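You operate a simulated robot arm through the tools that you are given. There is no shell and no other tool. Be economical: measure what you need, move in short steps, check, and stop when the job is done.

The job below is to be done with a simulated two-armed robot. You get a single attempt, and the scene is never put back.

Task
Swap the docked blue y-piece for the white one in the drawer.
Fine: the blue one goes in the drawer; shut the dock latch and the drawer again. Where these are worked on the way, their far stop is far enough and under half their travel is too little: dock latch.
Where things are to end (x, y in the base frame): blue y-piece within 0.06 m of [0.73, -0.1].
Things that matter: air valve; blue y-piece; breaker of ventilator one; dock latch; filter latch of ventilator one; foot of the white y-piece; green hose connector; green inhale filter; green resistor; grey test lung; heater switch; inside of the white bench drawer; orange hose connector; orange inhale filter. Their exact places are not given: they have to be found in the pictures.

It is judged by the outcome, as a careful person would: the job done as asked, and still so three seconds after it is handed in. It fails if anything else is knocked over, pushed out of place, dropped, spilled or broken.

Robot
Two 6-joint arms with two-finger grippers on one trunk, on a base that drives. Base frame: it is fixed to the floor where the robot stands at the start and does not move with it; the origin is under the middle of the robot, x ahead of it, y to its left, z up. Readings come in m, rad, newtons and seconds.
The left shoulder is at the start at [0.06, 0.143, 0.9], the right one opposite. With the tool pointing down near the work surface each hand reaches from about 0.26 to 0.5 m from the robot's upright axis, wherever it stands, measured 20 degrees to its own side. Places, roughly: air valve [0.8, -0.5, 1.4]; blue y-piece (9x8x7 cm) [0.7, -0.4, 1]; breaker of ventilator one [-1.6, 0.5, 0.8]; dock latch [0.6, -0.3, 0.9]; filter latch of ventilator one [-1.4, 0.3, 0.8]; foot of the white y-piece [0.7, -0.2, 0.7]; green hose connector (6x4x4 cm) [0.8, 0.1, 0.7]; heater switch [0.5, -0.6, 0.9]; inside of the white bench drawer [0.7, -0.1, 0.7]; oxygen valve [0.8, -0.7, 1.4]; plain end of the short blue hose (4x4x7 cm) [0.5, -0.4, 0.7]; plain end of the short white hose (4x4x7 cm) [0.5, -0.6, 0.7]; power switch of ventilator one [-1.3, 0.4, 0.8]; ringed end of the short blue hose (4x4x7 cm) [0.5, -0.5, 0.7]; ringed end of the short white hose (4x4x7 cm) [0.5, -0.7, 0.7]; slider of the grey test lung [0.5, -0.1, 0.9]. Payload 2.45 kg a hand.
The TCP of each hand is the grasp point between the finger pads, 0.026 m short of the fingertips. In the tool frame z runs along the fingers and y along their closing line. Largest opening 0.096 m; the body of the gripper starts 0.069 m behind the TCP.
Orientation is told as [roll, pitch, yaw] about the base's x, y, z axes, in that order, counted from this pose: with the fingers straight down and closing along the base's y, the tool's x points along the base's -x, its y along +y and its z along -z.

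Tools
- The arms move only by the tool arm_command. It takes "left_deltas", "right_deltas" or both (then of equal length, played together; a hand with none holds still); each is a list of rows, each a list of 7 numbers: the turn, a rotation vector about the tool's x, y, z in rad, then the shift along the tool's x, y, z in m, then the closure, from 0 (fully open) to 1 (shut). In form: [[wx, wy, wz, tx, ty, tz, hand], ...]. A call has 1 to 8 rows; each row is the pose to reach, as a shift and turn from the pose commanded when the call began, along the tool's axes at that moment. Each row takes 0.2 s and may step no farther than 0.05 m and 0.15 rad from the row before; otherwise, or with a gripper value out of range, the whole call is refused. Where a pose cannot be reached the arm comes as near as it can. A force on the tool above 60 N (or 10 N above the force at the start of the call, whichever is more), or a blocked arm, ends the call early, and 0.2 s more pass. The fingers move at their own pace and stop on an object; they squeeze with about 29 N. The grip force told is the motor's: it shows also when the fingers shut on nothing. Time passes only in rows, and 0.2 s behind the last, so rows that repeat a pose let the fingers close. It gives the time, the measured TCP pose, the force on the tool (base axes), the opening and the grip force at its end, in the units of the frame above (readings bear some noise), with the torque about the TCP (base axes, N m) and any sound that the robot's microphone picked up.
- Cameras (640 x 400 px; columns grow to the right, rows downward): "scene" is now at [0.1304, -0.003, 1.4932]; the picture's right is [-0.05, -1.00, 0.00], its down [-0.83, 0.04, -0.55] and it looks along [0.55, -0.03, -0.83] (base axes); focal length 216 px, centre (320, 200). "left" rides on the left gripper at [0.082, -0.003, -0.098] in its tool frame; the picture's right is [0.04, 1.00, 0.00], its down [-0.73, 0.03, -0.68] and it looks along [-0.68, 0.03, 0.73] (tool axes); focal length 256 px, centre (320, 200). "right" rides on the right gripper at [0.081, 0.003, -0.098] in its tool frame; the picture's right is [-0.04, 1.00, 0.00], its down [-0.73, -0.03, -0.68] and it looks along [-0.68, -0.03, 0.73] (tool axes); focal length 256 px, centre (320, 200).
- get_image(camera): a new picture of that camera. The clock stands still meanwhile.
- lift_body(by): slides the trunk up (or, below 0, down) by that many m; the arms and the scene camera ride with it, the base frame stays. It gives what a move gives, with no picture.
- roll_base(legs): drives the robot by 1 to 6 legs, each [ahead, turn to the left] in m and rad, along the robot's own axes; the way and the turn of a leg run together, so that a leg with both is an arc; at most 1.5 m and 3.142 rad a leg. The arms and the cameras ride along, it lands a little off, and it stops where it bumps. It gives what a move gives.
- aim_head(pan, tilt): turns the head with the scene camera to pan (to the left, within 1.501 rad either way) and tilt (down, from -0.506 to 1.204), counted from straight ahead of the robot. It gives what a move gives.
- measure_at(camera, pixels): for up to 12 pixels [column, row] of the newest picture of that camera ("zoom" is the newest enlarged one), the place [x, y, z] in the base frame of the surface seen there, good to about 0.002 m. The clock stands still meanwhile.
- close_up(camera, box): a new picture of the part [left, top, right, bottom] of that camera's present view, enlarged. The clock stands still meanwhile.
- close_job(): hands the job in; it is judged then, once.

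Keep the steps short. Do not move on a guess: measure, check each grasp and each placing, and mend mistakes. In all there are 80 turns and 58 pictures (those below and enlarged ones count). Leave the grippers open and the arms clear of the work at the hand-in unless told otherwise, and finish with a single line.

The tools are called after "Call:" as a command line: name --argument value ..., lists and objects as JSON in quotes. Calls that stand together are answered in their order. arm_command: Moves the arms, as the interface text tells. Its arguments: {"type":"object","properties":{"left_deltas":{"type":"array"},"right_deltas":{"type":"array"}},"required":[]} The other tools are called the same way: lift_body (by) slides the trunk up or down; roll_base (legs) drives the base; aim_head (pan, tilt) turns the head that bears the scene camera; get_image (camera) takes a picture; measure_at (camera, pixels) gives the place of the surface under pixels of a picture; close_up (camera, box) takes an enlarged picture of a part of a camera's view; close_job () hands the job in.

At the start:

```text
time: 0.0
left_eef_pos: [0.3724, -0.0055, 1.261]
left_tcp_rot: [-0.001, 0.0, 0.006]
left_contact_force: [-0.4, -0.3, -0.3]
left_torque: [0.02, 0.03, 0.03]
left_finger_gap: 0.0959
left_gripper_force: 0.0
right_eef_pos: [0.3655, -0.3509, 1.2212]
right_tcp_rot: [-0.001, 0.0, 0.004]
right_contact_force: [0.0, -0.2, 0.1]
right_torque: [-0.01, -0.02, -0.01]
right_finger_gap: 0.096
right_gripper_force: 0.1
trunk travel left (down, up): [-0.525, 0.065]
robot x, y, heading: [0.0004, 0.0024, 0.003]
head pan, tilt: [-0.047, 0.984]
```

scene: 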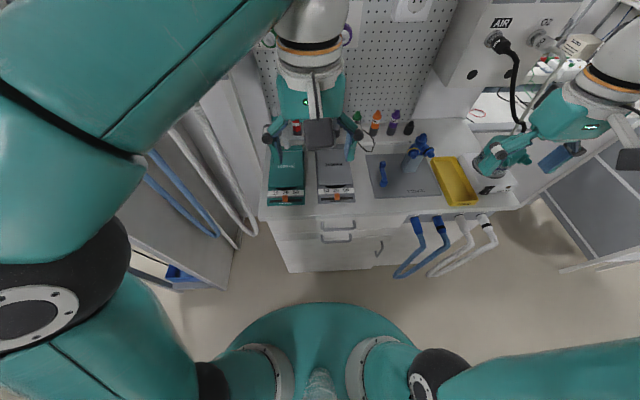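
right: 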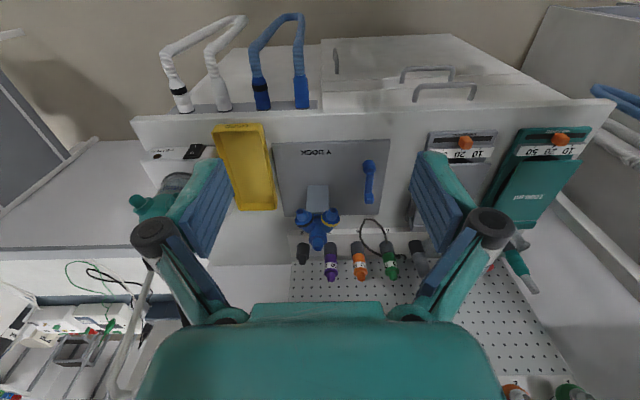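
left: 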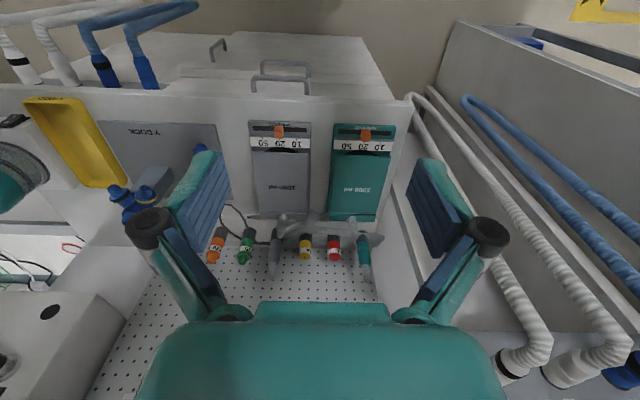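

I see the Y dock plate with the blue Y-piece and a blue latch lever next to it, and drawers below. I'll enlarge the dock and the drawer fronts.

Call:
close_up --camera "right" --box '[240, 120, 440, 270]'

Call:
close_up --camera "scene" --box '[260, 110, 500, 280]'

```text
2.67 times, centred on (340, 195) of right
```

zoom: 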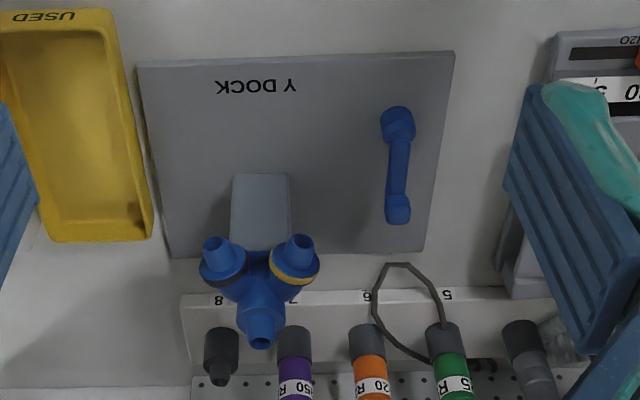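

```text
2.35 times, centred on (380, 195) of scene
```

zoom: 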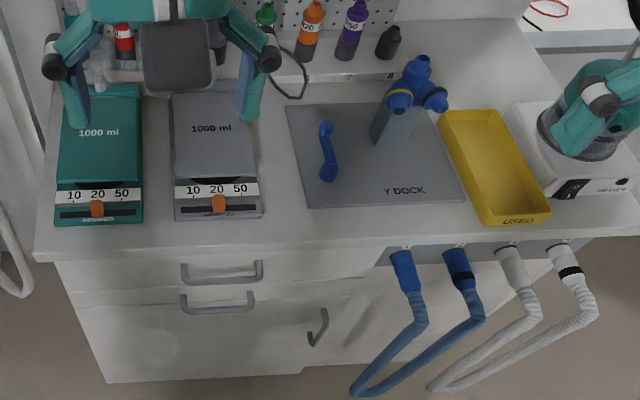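

I'll measure the latch ends, the Y-piece and post, the plate and the handles in the enlarged scene picture.

Call:
measure_at --camera "zoom" --pixels '[[326, 128], [328, 150], [329, 174], [400, 86], [417, 65], [436, 100], [395, 125], [400, 190], [222, 272], [218, 305], [318, 328], [220, 240]]'

Call:
close_up --camera "scene" --box '[360, 120, 460, 200]'

```text
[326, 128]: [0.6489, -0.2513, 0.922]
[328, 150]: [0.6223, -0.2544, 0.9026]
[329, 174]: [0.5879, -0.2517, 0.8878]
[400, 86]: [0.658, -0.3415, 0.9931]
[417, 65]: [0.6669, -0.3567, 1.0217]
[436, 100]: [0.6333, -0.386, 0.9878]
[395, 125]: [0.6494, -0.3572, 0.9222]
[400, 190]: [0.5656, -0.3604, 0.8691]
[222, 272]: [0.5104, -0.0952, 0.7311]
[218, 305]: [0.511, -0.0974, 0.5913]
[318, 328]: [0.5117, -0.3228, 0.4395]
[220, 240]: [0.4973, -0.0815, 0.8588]
```

```text
5.00 times, centred on (410, 160) of scene
```

zoom: 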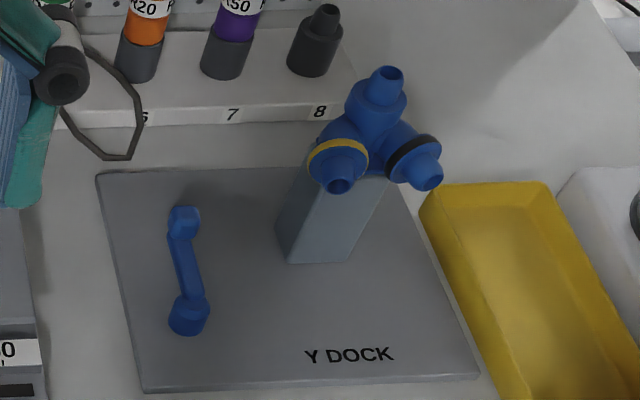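

The latch lever runs from its base at (0.588,-0.252,0.888) to a knob at (0.649,-0.251,0.922). The top drawer handle is at (0.510,-0.095,0.731). I'll lower the right hand 0.12 m for a flatter view.

Call:
arm_command --right_deltas '[[0, 0, 0, 0, 0, 0.04, 0], [0, 0, 0, 0, 0.01, 0.08, 0], [0, 0, 0, 0, 0.03, 0.12, 0], [0, 0, 0, 0, 0.05, 0.15, 0]]'

Call:
get_image --camera "right"

```text
time: 1.0
left_eef_pos: [0.3713, -0.005, 1.262]
left_tcp_rot: [-0.001, 0.0, 0.005]
left_contact_force: [0.6, -0.3, -0.4]
left_torque: [-0.04, 0.0, 0.0]
left_finger_gap: 0.0961
left_gripper_force: 0.1
right_eef_pos: [0.3647, -0.2998, 1.0707]
right_tcp_rot: [0.0, -0.001, 0.004]
right_contact_force: [0.2, 0.7, 0.4]
right_torque: [-0.02, -0.01, 0.0]
right_finger_gap: 0.0958
right_gripper_force: 0.1
trunk travel left (down, up): [-0.525, 0.065]
robot x, y, heading: [-0.0015, -0.0017, -0.0]
head pan, tilt: [-0.047, 0.984]
```

```text
51 pictures are left
```

right: 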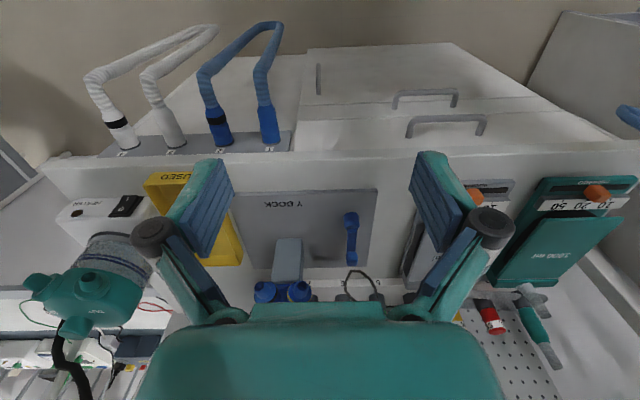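

The latch and post are visible at (350,235) and (288,262). I'll enlarge that region.

Call:
close_up --camera "right" --box '[230, 180, 390, 305]'

Call:
aim_head --pan -0.35 --tilt 0.85

Call:
get_image --camera "scene"

```text
3.20 times, centred on (310, 242) of right
```

zoom: 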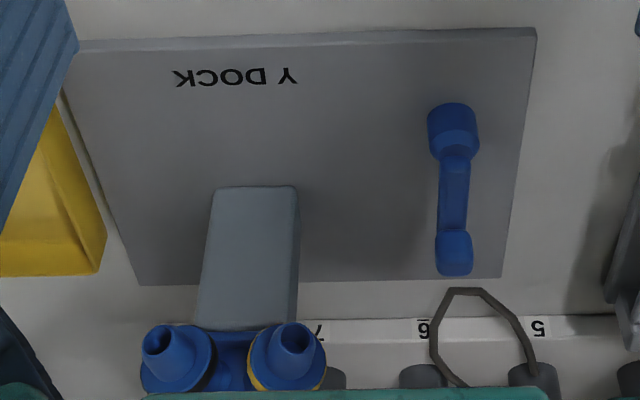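

```text
time: 1.8
left_eef_pos: [0.3713, -0.0058, 1.2629]
left_tcp_rot: [-0.001, 0.0, 0.006]
left_contact_force: [-0.8, -0.2, -0.2]
left_torque: [-0.01, 0.04, -0.01]
left_finger_gap: 0.096
left_gripper_force: 0.0
right_eef_pos: [0.3652, -0.3008, 1.0709]
right_tcp_rot: [0.0, -0.002, 0.005]
right_contact_force: [0.9, -0.3, -0.3]
right_torque: [0.0, -0.01, -0.02]
right_finger_gap: 0.0962
right_gripper_force: 0.1
trunk travel left (down, up): [-0.525, 0.065]
robot x, y, heading: [-0.0003, -0.002, -0.001]
head pan, tilt: [-0.351, 0.85]
```

```text
49 pictures are left
```

scene: 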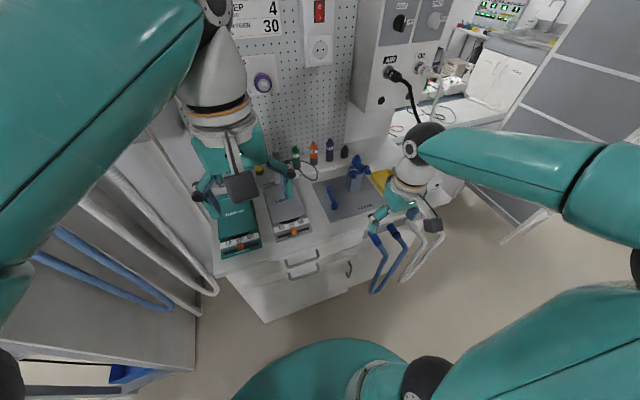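

I'll measure points along the latch and the Y-piece on that enlarged right view.

Call:
measure_at --camera "zoom" --pixels '[[453, 108], [453, 125], [454, 150], [453, 175], [453, 210], [453, 240], [455, 265], [400, 230], [255, 190], [250, 250], [292, 340], [170, 340]]'

Call:
close_up --camera "scene" --box '[300, 130, 420, 230]'

```text
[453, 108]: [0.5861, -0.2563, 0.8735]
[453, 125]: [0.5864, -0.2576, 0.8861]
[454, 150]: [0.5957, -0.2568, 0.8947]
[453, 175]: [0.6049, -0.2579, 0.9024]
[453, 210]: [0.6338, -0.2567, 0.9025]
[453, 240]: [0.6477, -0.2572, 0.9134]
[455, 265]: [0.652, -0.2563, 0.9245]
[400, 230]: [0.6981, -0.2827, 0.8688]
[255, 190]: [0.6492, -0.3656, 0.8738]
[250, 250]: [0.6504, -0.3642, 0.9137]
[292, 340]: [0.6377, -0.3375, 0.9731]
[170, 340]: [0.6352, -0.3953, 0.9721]
```

```text
4.00 times, centred on (360, 180) of scene
```

zoom: 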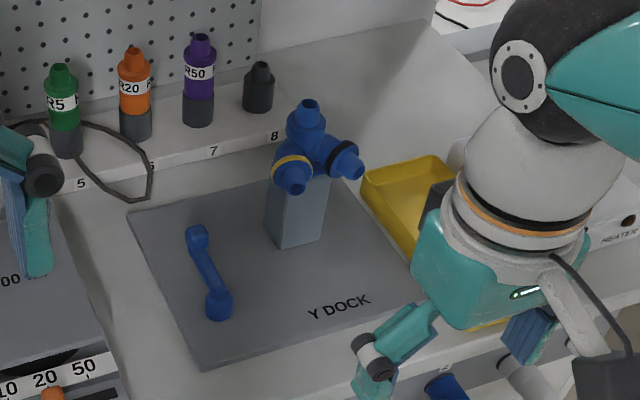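

The latch looks like a flat lever with a hub at about (0.598,-0.2565) and an upright knob at about (0.655,-0.2565). Before driving I'll measure the robot's base edge, the hose loops, the bench front and the bench's lower edge.

Call:
measure_at --camera "scene" --pixels '[[340, 345], [300, 352], [370, 292], [405, 279], [436, 240], [300, 262], [268, 318], [300, 310], [357, 162], [346, 152], [440, 215], [235, 280]]'

Call:
measure_at --camera "zoom" --pixels '[[306, 106], [308, 125], [293, 165], [295, 185], [343, 152], [357, 172], [320, 145], [300, 205], [275, 238], [260, 80], [205, 320], [620, 240]]'

```text
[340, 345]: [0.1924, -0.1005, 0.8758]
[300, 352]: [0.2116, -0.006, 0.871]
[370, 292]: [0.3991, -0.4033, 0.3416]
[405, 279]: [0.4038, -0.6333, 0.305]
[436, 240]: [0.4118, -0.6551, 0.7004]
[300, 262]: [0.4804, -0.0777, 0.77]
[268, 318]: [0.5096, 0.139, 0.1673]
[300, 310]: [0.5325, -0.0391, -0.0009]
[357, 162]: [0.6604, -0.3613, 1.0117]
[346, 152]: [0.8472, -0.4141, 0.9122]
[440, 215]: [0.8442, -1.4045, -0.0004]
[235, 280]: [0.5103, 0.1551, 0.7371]
```

```text
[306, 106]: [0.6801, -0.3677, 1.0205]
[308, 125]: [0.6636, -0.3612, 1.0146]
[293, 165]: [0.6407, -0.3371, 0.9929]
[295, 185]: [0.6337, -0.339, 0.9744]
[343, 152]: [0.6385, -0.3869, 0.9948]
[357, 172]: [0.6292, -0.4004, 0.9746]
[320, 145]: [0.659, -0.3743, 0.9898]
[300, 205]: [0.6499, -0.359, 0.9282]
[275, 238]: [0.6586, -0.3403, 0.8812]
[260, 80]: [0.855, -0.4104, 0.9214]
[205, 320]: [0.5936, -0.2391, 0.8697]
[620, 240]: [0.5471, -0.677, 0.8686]
```

The torso front is at x≈0.21, the bench edge at x≈0.497, and the hose loops reach x≈0.40 at y<-0.39. I'll raise and pull in the right hand, then drive an S to about (0.2,-0.15) heading 0, which brings the dock within the right hand's reach.

Call:
arm_command --right_deltas '[[0, 0, 0, 0, 0, -0.05, 0], [0, 0, 0, 0.02, 0.02, -0.1, 0], [0, 0, 0, 0.03, 0.04, -0.14, 0]]'

Call:
roll_base --legs '[[0, -0.64], [0.22, 0], [0, 0.64]]'

Call:
get_image --camera "scene"

```text
refused: row 2 steps farther than a row can; nothing moved
```

```text
time: 7.3
left_eef_pos: [0.5512, -0.1301, 1.2612]
left_tcp_rot: [-0.001, 0.001, 0.015]
left_contact_force: [0.1, 0.6, -0.6]
left_torque: [0.0, 0.02, 0.01]
left_finger_gap: 0.0961
left_gripper_force: 0.1
right_eef_pos: [0.5462, -0.4243, 1.0692]
right_tcp_rot: [-0.001, 0.001, 0.015]
right_contact_force: [0.2, -0.5, 0.4]
right_torque: [0.04, 0.04, 0.0]
right_finger_gap: 0.0959
right_gripper_force: 0.1
trunk travel left (down, up): [-0.525, 0.065]
robot x, y, heading: [0.1802, -0.162, -0.003]
head pan, tilt: [-0.351, 0.85]
```

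```text
47 pictures are left
```

scene: 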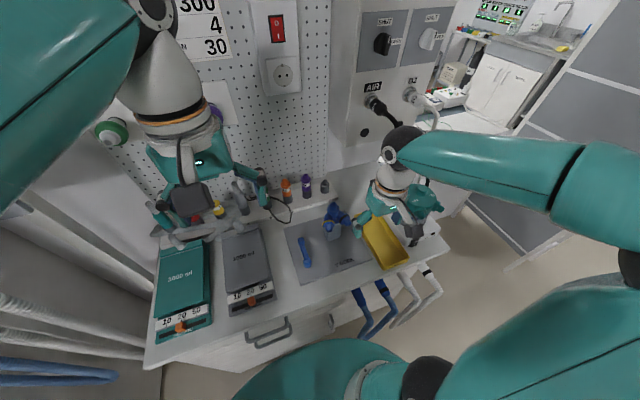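

The arm move was refused (step too long), but the drive went cleanly to (0.180,-0.162) and nothing was touched. I'll enlarge the dock from here and lift the right hand in legal steps.

Call:
arm_command --right_deltas '[[0, 0, 0, 0, 0, -0.04, 0], [0, 0, 0, 0, 0.03, -0.075, 0], [0, 0, 0, 0, 0.07, -0.09, 0], [0, 0, 0, 0, 0.11, -0.09, 0], [0, 0, 0, 0, 0.15, -0.09, 0]]'

Call:
aim_head --pan -0.35 --tilt 0.95

Call:
close_up --camera "scene" --box '[250, 110, 410, 210]'

Call:
get_image --camera "right"

```text
time: 8.5
left_eef_pos: [0.5484, -0.1299, 1.2618]
left_tcp_rot: [-0.001, 0.001, 0.014]
left_contact_force: [0.0, 0.3, -0.8]
left_torque: [-0.03, 0.02, 0.01]
left_finger_gap: 0.096
left_gripper_force: 0.0
right_eef_pos: [0.544, -0.2739, 1.1603]
right_tcp_rot: [0.001, 0.003, 0.014]
right_contact_force: [0.0, 1.0, -0.7]
right_torque: [0.0, 0.0, 0.0]
right_finger_gap: 0.0962
right_gripper_force: 0.0
trunk travel left (down, up): [-0.525, 0.065]
robot x, y, heading: [0.1777, -0.1633, -0.002]
head pan, tilt: [-0.351, 0.85]
```

```text
time: 9.2
left_eef_pos: [0.549, -0.1292, 1.2631]
left_tcp_rot: [-0.002, 0.002, 0.014]
left_contact_force: [0.6, 0.8, 0.1]
left_torque: [0.0, 0.02, 0.02]
left_finger_gap: 0.0959
left_gripper_force: 0.1
right_eef_pos: [0.5432, -0.2742, 1.1599]
right_tcp_rot: [-0.001, 0.0, 0.014]
right_contact_force: [0.3, -0.1, 0.2]
right_torque: [-0.02, -0.01, 0.01]
right_finger_gap: 0.0961
right_gripper_force: 0.1
trunk travel left (down, up): [-0.525, 0.065]
robot x, y, heading: [0.1822, -0.1613, -0.001]
head pan, tilt: [-0.351, 0.949]
```

```text
4.00 times, centred on (330, 160) of scene
```

zoom: 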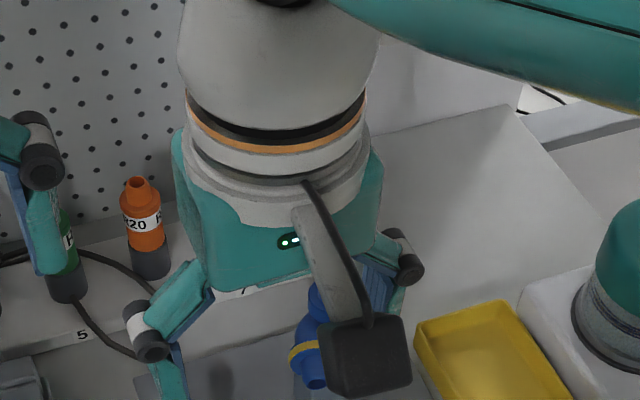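

```text
45 pictures are left
```

right: 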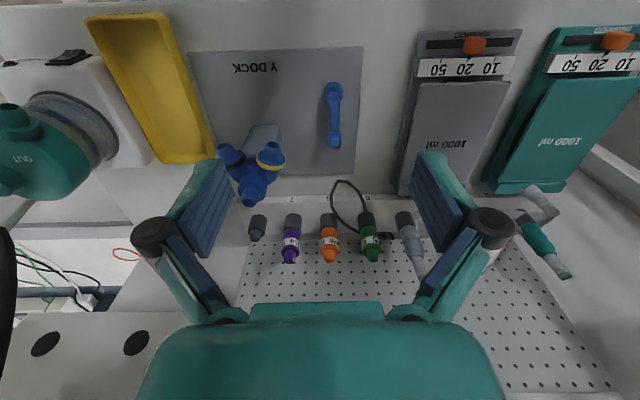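

The right camera now sees the dock clearly around (290,130). I'll enlarge it.

Call:
close_up --camera "right" --box '[200, 70, 370, 220]'

```text
2.67 times, centred on (285, 145) of right
```

zoom: 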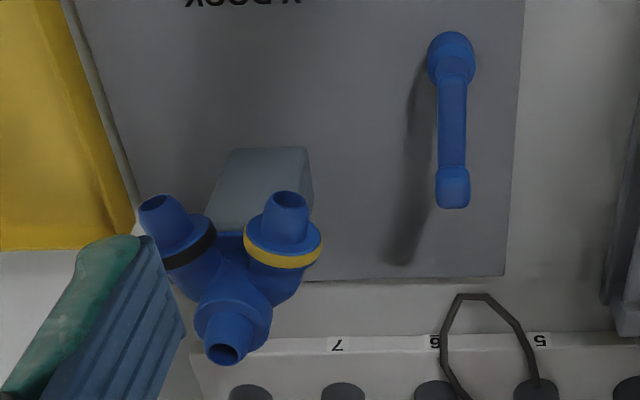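

Call:
measure_at --camera "zoom" --pixels '[[450, 40], [450, 65], [453, 100], [453, 140], [453, 175], [453, 200], [438, 190], [469, 190], [440, 120], [466, 120], [410, 200], [398, 260]]'

Call:
measure_at --camera "zoom" --pixels '[[287, 197], [285, 250], [260, 285], [225, 352], [158, 202], [185, 255], [230, 275], [215, 290], [265, 185], [235, 152], [305, 152], [290, 275]]'

```text
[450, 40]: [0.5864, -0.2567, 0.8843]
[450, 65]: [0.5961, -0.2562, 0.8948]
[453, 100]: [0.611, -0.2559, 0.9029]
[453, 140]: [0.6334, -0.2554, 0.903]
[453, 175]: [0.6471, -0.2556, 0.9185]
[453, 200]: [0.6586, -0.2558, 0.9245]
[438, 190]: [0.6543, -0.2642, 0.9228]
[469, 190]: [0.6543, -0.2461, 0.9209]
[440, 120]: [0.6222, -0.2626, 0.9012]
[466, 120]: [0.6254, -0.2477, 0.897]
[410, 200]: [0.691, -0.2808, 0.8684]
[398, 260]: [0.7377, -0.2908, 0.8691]
```

```text
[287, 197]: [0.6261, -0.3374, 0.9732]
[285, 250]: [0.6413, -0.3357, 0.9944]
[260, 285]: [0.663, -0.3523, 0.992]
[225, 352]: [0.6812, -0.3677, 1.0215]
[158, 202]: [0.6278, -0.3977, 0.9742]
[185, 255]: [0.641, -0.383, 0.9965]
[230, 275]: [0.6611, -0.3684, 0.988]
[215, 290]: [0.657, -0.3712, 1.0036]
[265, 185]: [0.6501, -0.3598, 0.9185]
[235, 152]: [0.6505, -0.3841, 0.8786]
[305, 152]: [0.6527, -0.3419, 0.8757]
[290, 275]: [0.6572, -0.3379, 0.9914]
```

The lever's knob is about 0.018 wide at (0.655,-0.2555), z 0.903–0.925. The Y's yellow-ring leg is close by at y≈-0.325. I'll move the left hand back and bring the right hand above the knob, leaning slightly left with the fingers half closed.

Call:
arm_command --left_deltas '[[0, 0, 0, 0.03, 0.03, 0, 0], [0, 0, 0, 0.06, 0.06, 0, 0], [0, 0, 0, 0.09, 0.09, 0, 0], [0, 0, 0, 0.12, 0.12, 0, 0], [0, 0, 0, 0.15, 0.14, 0, 0], [0, 0, 0, 0.15, 0.14, 0, 0]]' --right_deltas '[[0, 0, 0, 0, 0, 0, 0.5], [0.06, 0, 0, -0.02, 0.017, 0.02, 0.6], [0.12, 0, 0, -0.05, 0.017, 0.05, 0.635], [0.18, 0, 0, -0.075, 0.017, 0.085, 0.635], [0.24, 0, 0, -0.1, 0.017, 0.12, 0.635], [0.3, 0, 0, -0.1105, 0.017, 0.145, 0.635]]'

Call:
get_image --camera "right"

Call:
get_image --camera "scene"

```text
time: 10.6
left_eef_pos: [0.3974, 0.0098, 1.2632]
left_tcp_rot: [-0.002, 0.003, 0.014]
left_contact_force: [-0.2, -0.3, -0.8]
left_torque: [0.0, 0.02, 0.01]
left_finger_gap: 0.0959
left_gripper_force: 0.1
right_eef_pos: [0.6528, -0.2547, 1.0137]
right_tcp_rot: [-0.299, 0.001, 0.014]
right_contact_force: [1.1, -0.9, -0.6]
right_torque: [-0.03, -0.03, 0.01]
right_finger_gap: 0.0353
right_gripper_force: 0.1
trunk travel left (down, up): [-0.525, 0.065]
robot x, y, heading: [0.1754, -0.1663, 0.003]
head pan, tilt: [-0.351, 0.949]
```

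```text
43 pictures are left
```

right: 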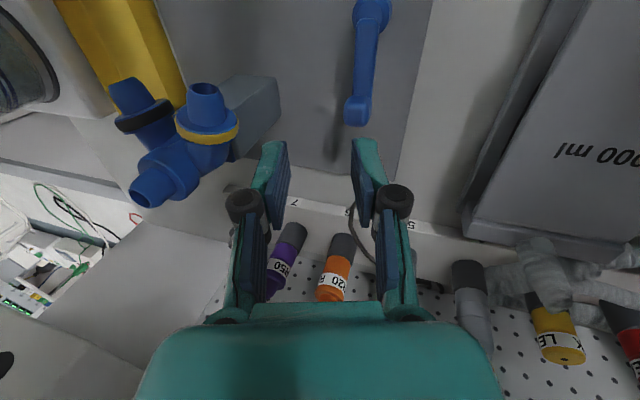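

```text
42 pictures are left
```

scene: 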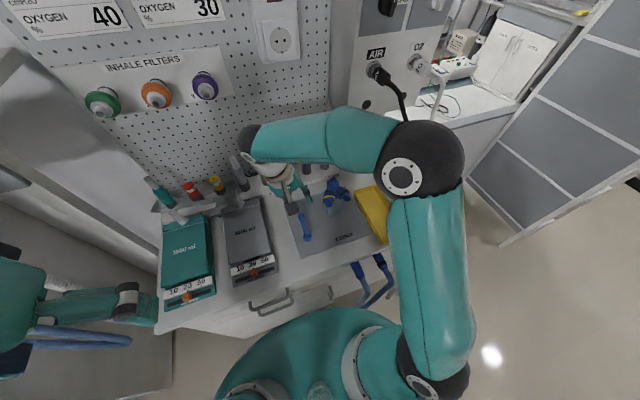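

The knob at (357,110) is ahead of the fingers. I'll go straight down about 0.095 m around it and then close gently.

Call:
arm_command --right_deltas '[[0, 0, 0, 0, 0.0118, 0.0382, 0.635], [0, 0, 0, -0.001, 0.0207, 0.0669, 0.635], [0, 0, 0, -0.001, 0.028, 0.091, 0.635], [0, 0, 0, -0.001, 0.028, 0.091, 1], [0, 0, 0, -0.001, 0.028, 0.091, 1]]'

Call:
get_image --camera "right"

```text
time: 11.8
left_eef_pos: [0.397, 0.0123, 1.2636]
left_tcp_rot: [-0.003, 0.0, 0.013]
left_contact_force: [0.5, -0.6, -0.3]
left_torque: [-0.03, 0.0, 0.02]
left_finger_gap: 0.0961
left_gripper_force: 0.1
right_eef_pos: [0.6544, -0.2527, 0.9212]
right_tcp_rot: [-0.297, -0.003, 0.011]
right_contact_force: [-3.5, 15.9, -4.3]
right_torque: [1.54, -0.47, -0.71]
right_finger_gap: 0.0254
right_gripper_force: 44.3
trunk travel left (down, up): [-0.525, 0.065]
robot x, y, heading: [0.1769, -0.1619, 0.002]
head pan, tilt: [-0.351, 0.949]
```

```text
41 pictures are left
```

right: 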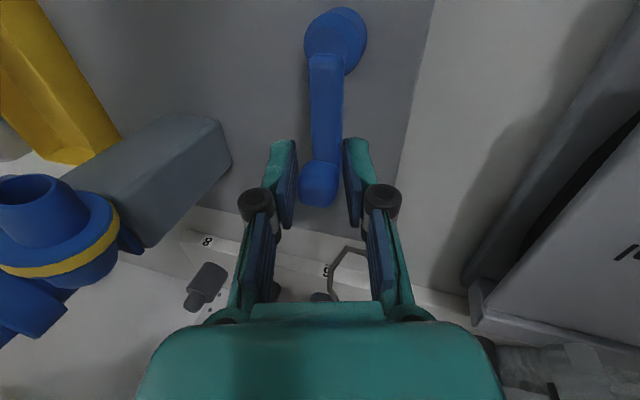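

I have the knob (gap 0.0254, grip 44). I'll try a small swing toward +y, 0.3 rad about the hub, and read the force.

Call:
arm_command --right_deltas '[[0, -0.0443, -0.1433, 0.0006, 0.0078, -0.0024, 1], [0, -0.0887, -0.2865, 0.0025, 0.0155, -0.0048, 1]]'

```text
time: 12.4
left_eef_pos: [0.3954, 0.0116, 1.2644]
left_tcp_rot: [-0.004, 0.001, 0.015]
left_contact_force: [-0.3, 0.0, -0.3]
left_torque: [0.0, 0.0, -0.02]
left_finger_gap: 0.0959
left_gripper_force: 0.2
right_eef_pos: [0.6504, -0.2375, 0.9207]
right_tcp_rot: [-0.296, 0.0, 0.312]
right_contact_force: [-6.3, 17.5, -5.8]
right_torque: [1.75, -0.7, -1.04]
right_finger_gap: 0.0257
right_gripper_force: 45.0
trunk travel left (down, up): [-0.525, 0.065]
robot x, y, heading: [0.1771, -0.1614, 0.002]
head pan, tilt: [-0.351, 0.949]
```

The lever moves freely toward +y with the force unchanged. I'll continue along the arc by up to 0.9 rad.

Call:
arm_command --right_deltas '[[0, -0.0443, -0.1433, 0.0006, 0.0078, -0.0024, 1], [0, -0.0887, -0.2865, 0.0025, 0.0155, -0.0048, 1], [0, -0.133, -0.43, 0.0055, 0.0228, -0.0071, 1], [0, -0.1773, -0.573, 0.0096, 0.0297, -0.0092, 1], [0, -0.2216, -0.716, 0.0148, 0.0358, -0.0111, 1], [0, -0.266, -0.8595, 0.0208, 0.0412, -0.0127, 1]]'

Call:
get_image --camera "right"

```text
time: 13.8
left_eef_pos: [0.3963, 0.0113, 1.2628]
left_tcp_rot: [-0.004, 0.001, 0.014]
left_contact_force: [-0.4, 0.4, -0.7]
left_torque: [0.0, -0.04, -0.02]
left_finger_gap: 0.0959
left_gripper_force: 0.1
right_eef_pos: [0.6173, -0.2043, 0.9212]
right_tcp_rot: [-0.296, 0.003, 1.214]
right_contact_force: [-4.9, 11.7, -17.8]
right_torque: [0.92, 1.1, -0.46]
right_finger_gap: 0.0257
right_gripper_force: 45.1
trunk travel left (down, up): [-0.525, 0.065]
robot x, y, heading: [0.1806, -0.1643, 0.003]
head pan, tilt: [-0.351, 0.949]
```

```text
40 pictures are left
```

right: 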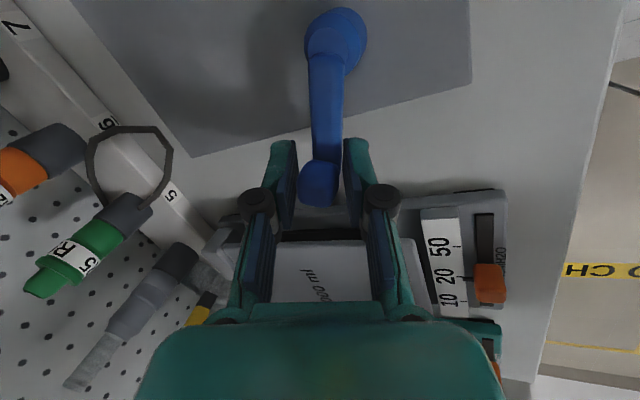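

The lever has turned about 1.2 rad and is still moving freely. I'll continue in small steps to its far stop.

Call:
arm_command --right_deltas '[[0, -0.0443, -0.1433, 0.0006, 0.0078, -0.0024, 1], [0, -0.0887, -0.2865, 0.0025, 0.0155, -0.0048, 1], [0, -0.133, -0.43, 0.0055, 0.0228, -0.0071, 1]]'

```text
time: 14.6
left_eef_pos: [0.3973, 0.0105, 1.2634]
left_tcp_rot: [-0.002, 0.004, 0.014]
left_contact_force: [0.1, 0.2, -0.6]
left_torque: [0.02, -0.01, 0.01]
left_finger_gap: 0.0958
left_gripper_force: 0.1
right_eef_pos: [0.5957, -0.2021, 0.9206]
right_tcp_rot: [-0.3, -0.002, 1.66]
right_contact_force: [7.6, 2.8, -16.2]
right_torque: [0.45, 1.29, -1.31]
right_finger_gap: 0.0269
right_gripper_force: 45.1
trunk travel left (down, up): [-0.525, 0.065]
robot x, y, heading: [0.179, -0.1645, 0.002]
head pan, tilt: [-0.351, 0.949]
```

The force x has flipped to +7.6 N and the gap has grown, so it's against its stop at roughly 1.6 rad. I'll release, rise and look.

Call:
arm_command --right_deltas '[[0, 0, 0, 0, 0, 0, 0.6], [0, 0, 0, 0, 0, 0, 0.6], [0, 0, 0, 0, -0.0118, -0.0382, 0.6], [0, 0, 0, 0, -0.0236, -0.0764, 0.6], [0, 0, 0, 0, -0.0355, -0.1146, 0.6], [0, 0, 0, 0, -0.047, -0.153, 0.6]]'

Call:
get_image --camera "right"

Call:
close_up --camera "scene" --box '[270, 130, 430, 250]'

```text
time: 16.0
left_eef_pos: [0.3953, 0.0108, 1.264]
left_tcp_rot: [-0.001, -0.001, 0.013]
left_contact_force: [-0.4, -0.1, -0.1]
left_torque: [-0.01, 0.02, 0.03]
left_finger_gap: 0.096
left_gripper_force: 0.0
right_eef_pos: [0.593, -0.2017, 1.0821]
right_tcp_rot: [-0.3, 0.0, 1.665]
right_contact_force: [-0.2, -0.9, 0.7]
right_torque: [0.02, 0.0, 0.03]
right_finger_gap: 0.0384
right_gripper_force: 0.1
trunk travel left (down, up): [-0.525, 0.065]
robot x, y, heading: [0.1786, -0.167, -0.001]
head pan, tilt: [-0.351, 0.949]
```

```text
39 pictures are left
```

right: 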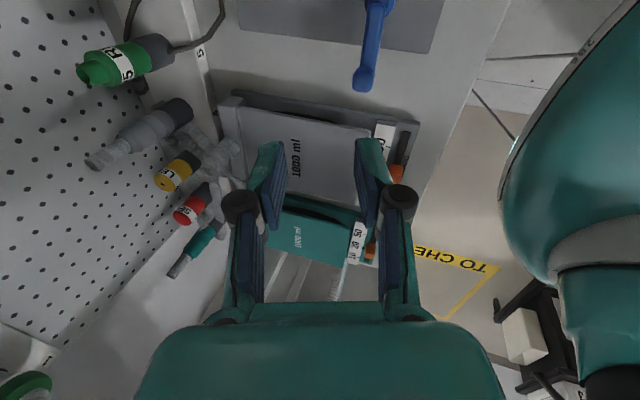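

```text
3.33 times, centred on (350, 190) of scene
```

zoom: 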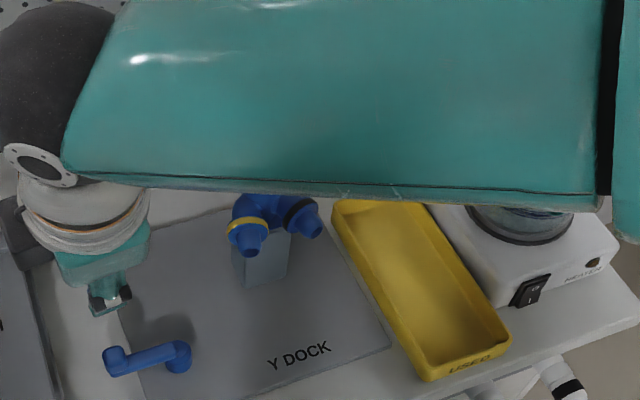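

The latch is fully open, with the lever now pointing +y. I'll turn the right hand back toward yaw 0 while rising and moving to a viewing place for the Y-piece.

Call:
arm_command --right_deltas '[[0, 0.0443, 0.1433, 0.0, 0.0, -0.03, 0.3], [0, 0.0887, 0.2865, 0.01, 0.003, -0.06, 0.0], [0, 0.133, 0.43, 0.02, 0.006, -0.09, 0.0], [0, 0.1773, 0.573, 0.04, 0.009, -0.11, 0.0], [0, 0.2216, 0.716, 0.06, 0.012, -0.1106, 0.0], [0, 0.266, 0.8595, 0.08, 0.015, -0.1106, 0.0], [0, 0.31, 1.0026, 0.1, 0.017, -0.1106, 0.0], [0, 0.3546, 1.146, 0.1157, 0.0193, -0.1106, 0.0]]'

```text
time: 17.8
left_eef_pos: [0.3962, 0.0107, 1.2643]
left_tcp_rot: [-0.001, 0.0, 0.015]
left_contact_force: [0.7, 0.4, 0.1]
left_torque: [0.02, -0.03, 0.0]
left_finger_gap: 0.0961
left_gripper_force: 0.1
right_eef_pos: [0.5536, -0.3228, 1.18]
right_tcp_rot: [-0.302, 0.0, 0.463]
right_contact_force: [0.4, -0.1, -0.8]
right_torque: [-0.02, -0.02, -0.02]
right_finger_gap: 0.0957
right_gripper_force: 0.0
trunk travel left (down, up): [-0.525, 0.065]
robot x, y, heading: [0.1751, -0.1647, 0.001]
head pan, tilt: [-0.351, 0.949]
```

Now I'll level the hand, finishing the yaw and removing the lean, then look at the Y-piece.

Call:
arm_command --right_deltas '[[-0.075, 0.0174, 0.1158, 0, 0, 0, 0], [-0.15, 0.0348, 0.2315, 0, 0, 0, 0], [-0.225, 0.0521, 0.3473, 0, 0, 0, 0], [-0.3, 0.0695, 0.463, 0, 0, 0, 0]]'

Call:
close_up --camera "right" --box '[210, 80, 370, 220]'

```text
time: 18.8
left_eef_pos: [0.3956, 0.0098, 1.2639]
left_tcp_rot: [-0.002, -0.001, 0.015]
left_contact_force: [0.3, 1.0, 0.1]
left_torque: [0.01, 0.0, -0.03]
left_finger_gap: 0.0957
left_gripper_force: 0.1
right_eef_pos: [0.5533, -0.3206, 1.1805]
right_tcp_rot: [0.007, 0.002, -0.003]
right_contact_force: [0.3, 0.5, -0.9]
right_torque: [0.0, 0.02, 0.0]
right_finger_gap: 0.0961
right_gripper_force: 0.0
trunk travel left (down, up): [-0.525, 0.065]
robot x, y, heading: [0.1804, -0.1607, -0.003]
head pan, tilt: [-0.351, 0.949]
```

```text
2.86 times, centred on (290, 150) of right
```

zoom: 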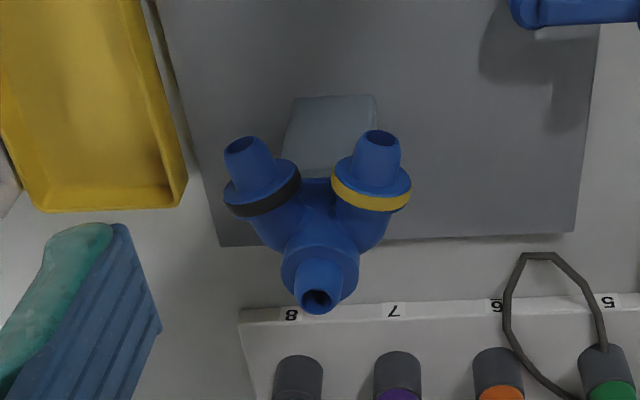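

I'll measure the hub, tubes and flanges of the Y-piece.

Call:
measure_at --camera "zoom" --pixels '[[320, 275], [318, 250], [285, 265], [357, 265], [315, 225], [290, 225], [345, 220], [300, 200], [335, 205], [320, 188], [370, 190], [262, 190]]'

Call:
arm_command --left_deltas '[[0, 0, 0.13, -0.04, 0, 0.02, 0], [0, 0, 0.26, -0.08, 0, 0.05, 0], [0, 0, 0.39, -0.12, 0, 0.08, 0], [0, 0, 0.52, -0.15, 0, 0.11, 0], [0, 0, 0.65, -0.17, 0, 0.13, 0], [0, 0, 0.78, -0.17, 0, 0.13, 0]]'

Call:
get_image --camera "left"

```text
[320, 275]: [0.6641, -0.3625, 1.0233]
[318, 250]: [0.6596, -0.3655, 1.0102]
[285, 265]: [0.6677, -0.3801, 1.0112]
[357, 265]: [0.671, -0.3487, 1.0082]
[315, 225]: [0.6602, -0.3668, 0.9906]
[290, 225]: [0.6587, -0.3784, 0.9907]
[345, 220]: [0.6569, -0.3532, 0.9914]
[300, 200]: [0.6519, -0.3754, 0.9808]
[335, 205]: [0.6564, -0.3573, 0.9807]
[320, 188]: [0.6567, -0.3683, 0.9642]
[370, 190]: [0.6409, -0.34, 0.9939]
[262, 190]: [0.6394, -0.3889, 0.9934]
```

```text
time: 20.2
left_eef_pos: [0.5677, 0.011, 1.1322]
left_tcp_rot: [-0.002, -0.001, -0.767]
left_contact_force: [0.7, -0.9, -0.2]
left_torque: [0.0, -0.03, 0.01]
left_finger_gap: 0.0961
left_gripper_force: 0.1
right_eef_pos: [0.5535, -0.3204, 1.1815]
right_tcp_rot: [0.004, 0.003, -0.001]
right_contact_force: [0.0, 0.6, 0.4]
right_torque: [0.0, -0.03, -0.01]
right_finger_gap: 0.0957
right_gripper_force: 0.1
trunk travel left (down, up): [-0.525, 0.065]
robot x, y, heading: [0.1788, -0.1636, -0.003]
head pan, tilt: [-0.351, 0.949]
```

```text
36 pictures are left
```

left: 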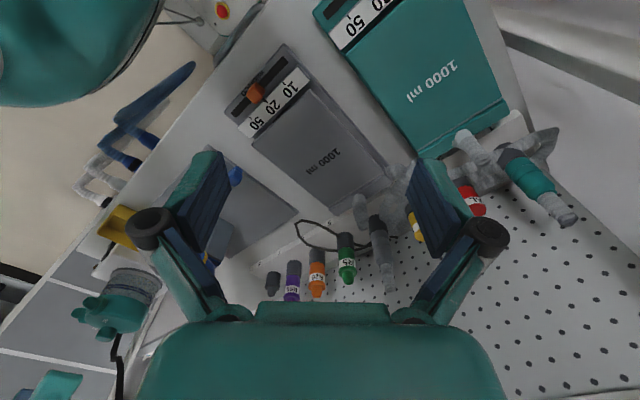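

The stem is vertical, with its flange at about (0.668,-0.3645), z≈1.01, diameter ≈0.032. The legs point toward the robot and slightly down. I'll bring the right hand above the stem with the fingers closing along y, stopping 5 cm high to check.

Call:
arm_command --right_deltas '[[0, 0, 0, -0.03, -0.011, 0.0, 0.35], [0, 0, 0, -0.06, -0.022, 0.02, 0.35], [0, 0, 0, -0.09, -0.033, 0.05, 0.35], [0, 0, 0, -0.11, -0.044, 0.08, 0.35], [0, 0, 0, -0.1195, -0.044, 0.11, 0.35]]'

Call:
get_image --camera "right"

Call:
get_image --camera "scene"

```text
time: 21.4
left_eef_pos: [0.5663, 0.0103, 1.1308]
left_tcp_rot: [-0.002, -0.002, -0.766]
left_contact_force: [0.1, -0.4, -0.5]
left_torque: [0.02, 0.05, -0.01]
left_finger_gap: 0.096
left_gripper_force: 0.1
right_eef_pos: [0.6736, -0.3663, 1.0715]
right_tcp_rot: [0.006, 0.001, -0.002]
right_contact_force: [-0.4, -0.7, 0.4]
right_torque: [0.01, 0.0, -0.02]
right_finger_gap: 0.0627
right_gripper_force: 0.0
trunk travel left (down, up): [-0.525, 0.065]
robot x, y, heading: [0.1812, -0.1623, -0.004]
head pan, tilt: [-0.351, 0.949]
```

```text
35 pictures are left
```

right: 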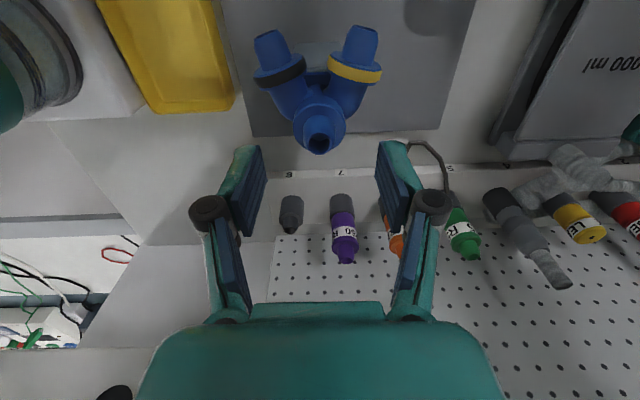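

```text
34 pictures are left
```

scene: 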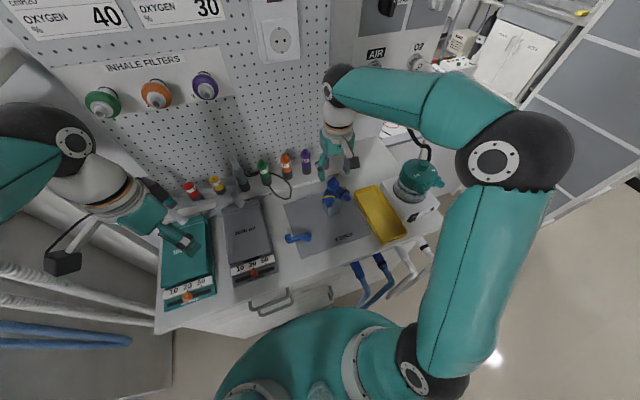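

I'll check the stem position with this closer view before going down.

Call:
measure_at --camera "right" --pixels '[[319, 146], [308, 120], [332, 120], [319, 115], [296, 115], [343, 115], [318, 97], [319, 130], [300, 100], [340, 100], [319, 50]]'

Call:
close_up --camera "right" --box '[240, 10, 400, 170]'

```text
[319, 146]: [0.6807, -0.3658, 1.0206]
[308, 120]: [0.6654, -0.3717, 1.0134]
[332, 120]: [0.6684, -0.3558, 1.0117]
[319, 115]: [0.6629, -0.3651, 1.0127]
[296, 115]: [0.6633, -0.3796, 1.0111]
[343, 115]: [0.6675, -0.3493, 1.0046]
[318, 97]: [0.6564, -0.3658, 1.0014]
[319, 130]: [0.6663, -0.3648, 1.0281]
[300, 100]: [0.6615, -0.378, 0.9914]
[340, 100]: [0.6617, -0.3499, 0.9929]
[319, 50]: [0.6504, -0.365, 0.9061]
```

```text
2.50 times, centred on (320, 90) of right
```

zoom: 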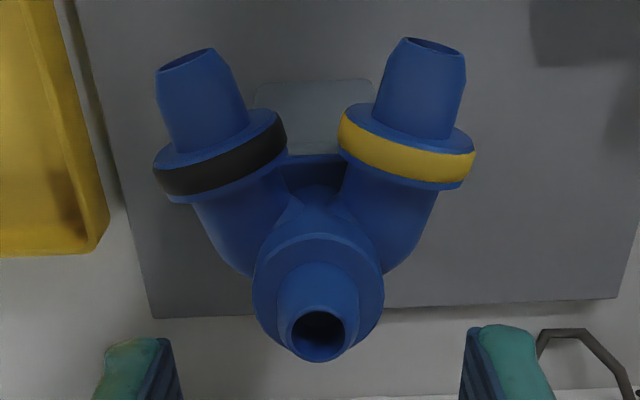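

The flange spans y -0.3495 to -0.3796 with its centre near (0.668,-0.3647,1.003). I'll go down to TCP z≈1.004 and close.

Call:
arm_command --right_deltas '[[0, 0, 0, 0.001, 0.0015, 0.035, 0.35], [0, 0, 0, 0.001, 0.0015, 0.055, 0.35], [0, 0, 0, 0.001, 0.0015, 0.068, 0.35], [0, 0, 0, 0.001, 0.0015, 0.068, 0.35]]'

Call:
get_image --camera "right"

```text
time: 22.4
left_eef_pos: [0.5649, 0.0093, 1.132]
left_tcp_rot: [-0.001, -0.002, -0.764]
left_contact_force: [0.3, 0.6, -0.6]
left_torque: [0.0, 0.0, 0.03]
left_finger_gap: 0.096
left_gripper_force: 0.1
right_eef_pos: [0.6708, -0.3644, 1.0026]
right_tcp_rot: [0.006, 0.002, -0.002]
right_contact_force: [1.0, -10.0, 7.5]
right_torque: [-0.21, -0.03, -0.01]
right_finger_gap: 0.0786
right_gripper_force: 7.8
trunk travel left (down, up): [-0.525, 0.065]
robot x, y, heading: [0.1755, -0.1665, 0.001]
head pan, tilt: [-0.351, 0.949]
```

```text
32 pictures are left
```

right: 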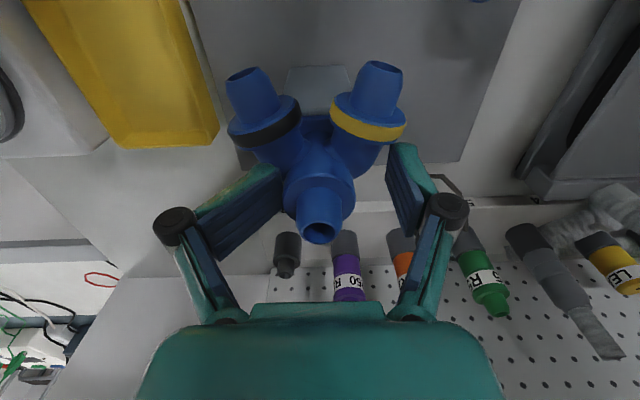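

The left finger touched the black-ring leg (10 N, fingers splayed to 0.079). I'll rise, shift 1 cm farther from the robot and 1.5 mm to -y, and come down shallower with a narrower gap.

Call:
arm_command --right_deltas '[[0, 0, 0, 0, 0, -0.03, 0.35], [0, 0, 0, 0, 0, -0.045, 0.4], [0, 0, 0, -0.011, -0.0015, -0.045, 0.43], [0, 0, 0, -0.011, -0.0015, -0.025, 0.43], [0, 0, 0, -0.011, -0.0015, -0.007, 0.43]]'

Call:
get_image --camera "right"

```text
time: 23.6
left_eef_pos: [0.563, 0.0114, 1.1333]
left_tcp_rot: [-0.001, -0.004, -0.766]
left_contact_force: [-0.1, 0.0, 0.0]
left_torque: [0.0, 0.0, -0.06]
left_finger_gap: 0.0958
left_gripper_force: 0.2
right_eef_pos: [0.6828, -0.3645, 1.0207]
right_tcp_rot: [0.006, -0.022, -0.003]
right_contact_force: [0.9, -5.6, 67.7]
right_torque: [-0.49, 0.53, 0.26]
right_finger_gap: 0.0557
right_gripper_force: 27.9
trunk travel left (down, up): [-0.525, 0.065]
robot x, y, heading: [0.1782, -0.161, -0.002]
head pan, tilt: [-0.351, 0.949]
```

```text
31 pictures are left
```

right: 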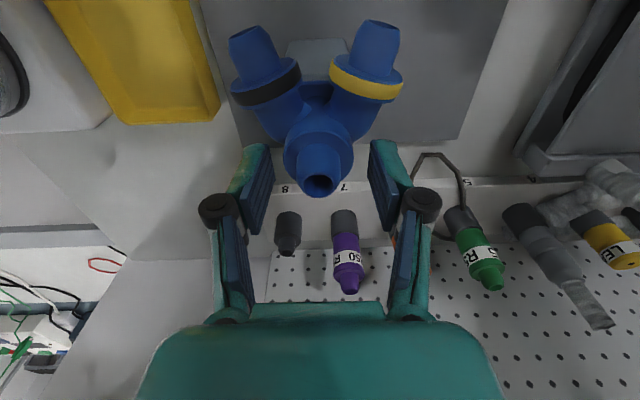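

A 67 N push: the finger tips landed on the leg shoulders at z≈0.995. I'll rise right away, then measure those shoulders to place the tips above them, at the flange.

Call:
arm_command --right_deltas '[[0, 0, 0, 0, 0, -0.03, 0.43], [0, 0, 0, 0, 0, -0.05, 0.43], [0, 0, 0, 0, 0, -0.05, 0.43]]'

Call:
close_up --camera "right" --box '[220, 20, 420, 200]'

```text
time: 24.4
left_eef_pos: [0.5662, 0.0111, 1.1323]
left_tcp_rot: [-0.002, -0.002, -0.768]
left_contact_force: [0.2, -0.3, 0.6]
left_torque: [-0.02, 0.02, -0.01]
left_finger_gap: 0.0959
left_gripper_force: 0.0
right_eef_pos: [0.6823, -0.3653, 1.0587]
right_tcp_rot: [0.005, 0.004, -0.001]
right_contact_force: [-0.1, 0.6, -0.2]
right_torque: [0.02, 0.0, -0.01]
right_finger_gap: 0.055
right_gripper_force: 0.0
trunk travel left (down, up): [-0.525, 0.065]
robot x, y, heading: [0.179, -0.1655, -0.002]
head pan, tilt: [-0.351, 0.949]
```

```text
2.22 times, centred on (320, 110) of right
```

zoom: 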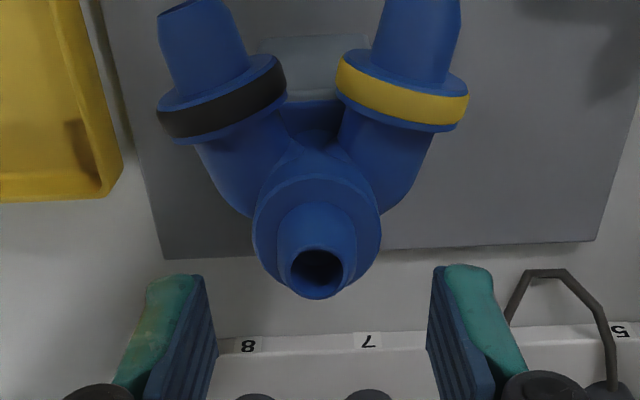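

Call:
measure_at --camera "zoom" --pixels '[[232, 195], [215, 165], [405, 190], [420, 160], [258, 240], [376, 240], [270, 265], [318, 180], [318, 215], [296, 262], [318, 292], [318, 252]]'

```text
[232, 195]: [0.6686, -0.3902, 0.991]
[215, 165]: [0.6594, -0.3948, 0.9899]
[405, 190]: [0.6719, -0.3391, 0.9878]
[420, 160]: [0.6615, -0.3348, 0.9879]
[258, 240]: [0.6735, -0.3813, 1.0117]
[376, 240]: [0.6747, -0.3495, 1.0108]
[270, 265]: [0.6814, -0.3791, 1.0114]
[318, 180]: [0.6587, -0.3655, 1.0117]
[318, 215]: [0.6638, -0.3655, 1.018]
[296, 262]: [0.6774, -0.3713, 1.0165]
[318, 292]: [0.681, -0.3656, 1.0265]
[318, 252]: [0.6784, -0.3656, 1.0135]
```

The flange is a level disc centred at (0.674,-0.3655), top z 1.012 and diameter 0.032; the shoulders top out at z≈0.991. I'll put the tips at z≈0.998 and close on the flange.

Call:
arm_command --right_deltas '[[0, 0, 0, 0.008, 0, 0.0, 0.43], [0, 0, 0, 0.008, 0, 0.02, 0.43], [0, 0, 0, 0.008, 0, 0.0345, 0.43], [0, 0, 0, 0.008, 0, 0.0345, 1], [0, 0, 0, 0.008, 0, 0.0345, 1], [0, 0, 0, 0.008, 0, 0.0345, 1]]'

Call:
get_image --camera "right"

```text
time: 25.8
left_eef_pos: [0.5669, 0.0105, 1.1326]
left_tcp_rot: [-0.002, -0.004, -0.765]
left_contact_force: [-0.2, 0.7, -0.2]
left_torque: [0.03, 0.0, 0.02]
left_finger_gap: 0.0959
left_gripper_force: 0.1
right_eef_pos: [0.6747, -0.3658, 1.0255]
right_tcp_rot: [0.006, 0.001, -0.001]
right_contact_force: [0.7, -0.7, -0.3]
right_torque: [0.01, -0.02, 0.03]
right_finger_gap: 0.0344
right_gripper_force: 28.5
trunk travel left (down, up): [-0.525, 0.065]
robot x, y, heading: [0.1788, -0.1631, 0.003]
head pan, tilt: [-0.351, 0.949]
```

```text
29 pictures are left
```

right: 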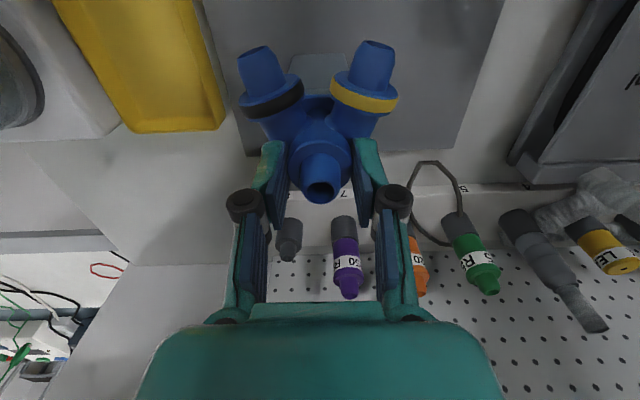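

The grip is good: gap 0.034, symmetric, no side load. I'll note the seat pose as TCP (0.6747,-0.3658,1.0255), yaw 0. Next I lift straight up slowly.

Call:
arm_command --right_deltas '[[0, 0, 0, 0, 0, -0.01, 1], [0, 0, 0, 0, 0, -0.02, 1], [0, 0, 0, 0, 0, -0.035, 1], [0, 0, 0, 0, 0, -0.06, 1], [0, 0, 0, 0, 0, -0.09, 1], [0, 0, 0, 0, 0, -0.12, 1]]'

Call:
get_image --camera "right"

Call:
get_image --camera "scene"

```text
time: 27.2
left_eef_pos: [0.5654, 0.0104, 1.1327]
left_tcp_rot: [-0.001, -0.003, -0.766]
left_contact_force: [-0.5, 0.4, -0.6]
left_torque: [-0.03, 0.01, 0.0]
left_finger_gap: 0.0962
left_gripper_force: 0.1
right_eef_pos: [0.6748, -0.3677, 1.1436]
right_tcp_rot: [0.006, 0.002, -0.001]
right_contact_force: [0.6, 1.3, -0.8]
right_torque: [0.01, -0.02, 0.01]
right_finger_gap: 0.0
right_gripper_force: 28.0
trunk travel left (down, up): [-0.525, 0.065]
robot x, y, heading: [0.174, -0.1644, -0.003]
head pan, tilt: [-0.351, 0.949]
```

```text
28 pictures are left
```

right: 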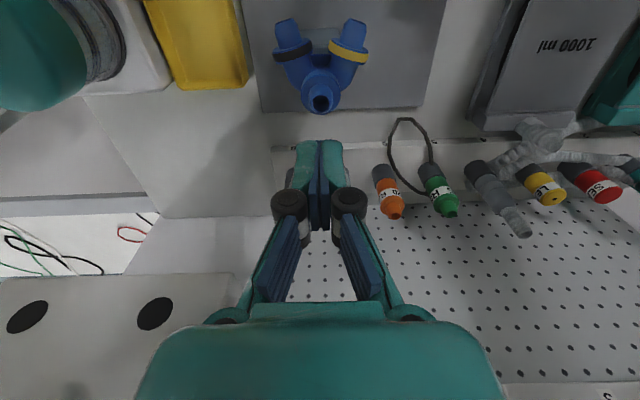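

```text
27 pictures are left
```

scene: 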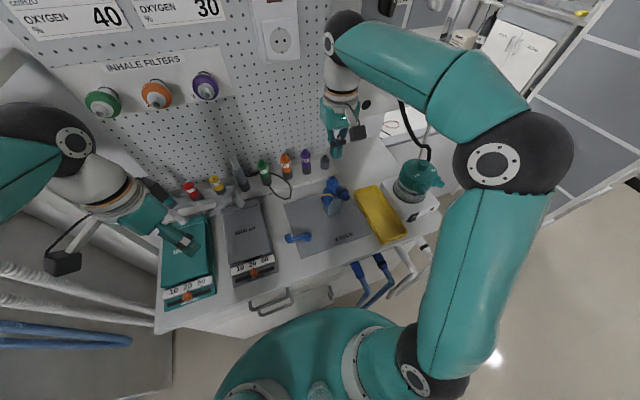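

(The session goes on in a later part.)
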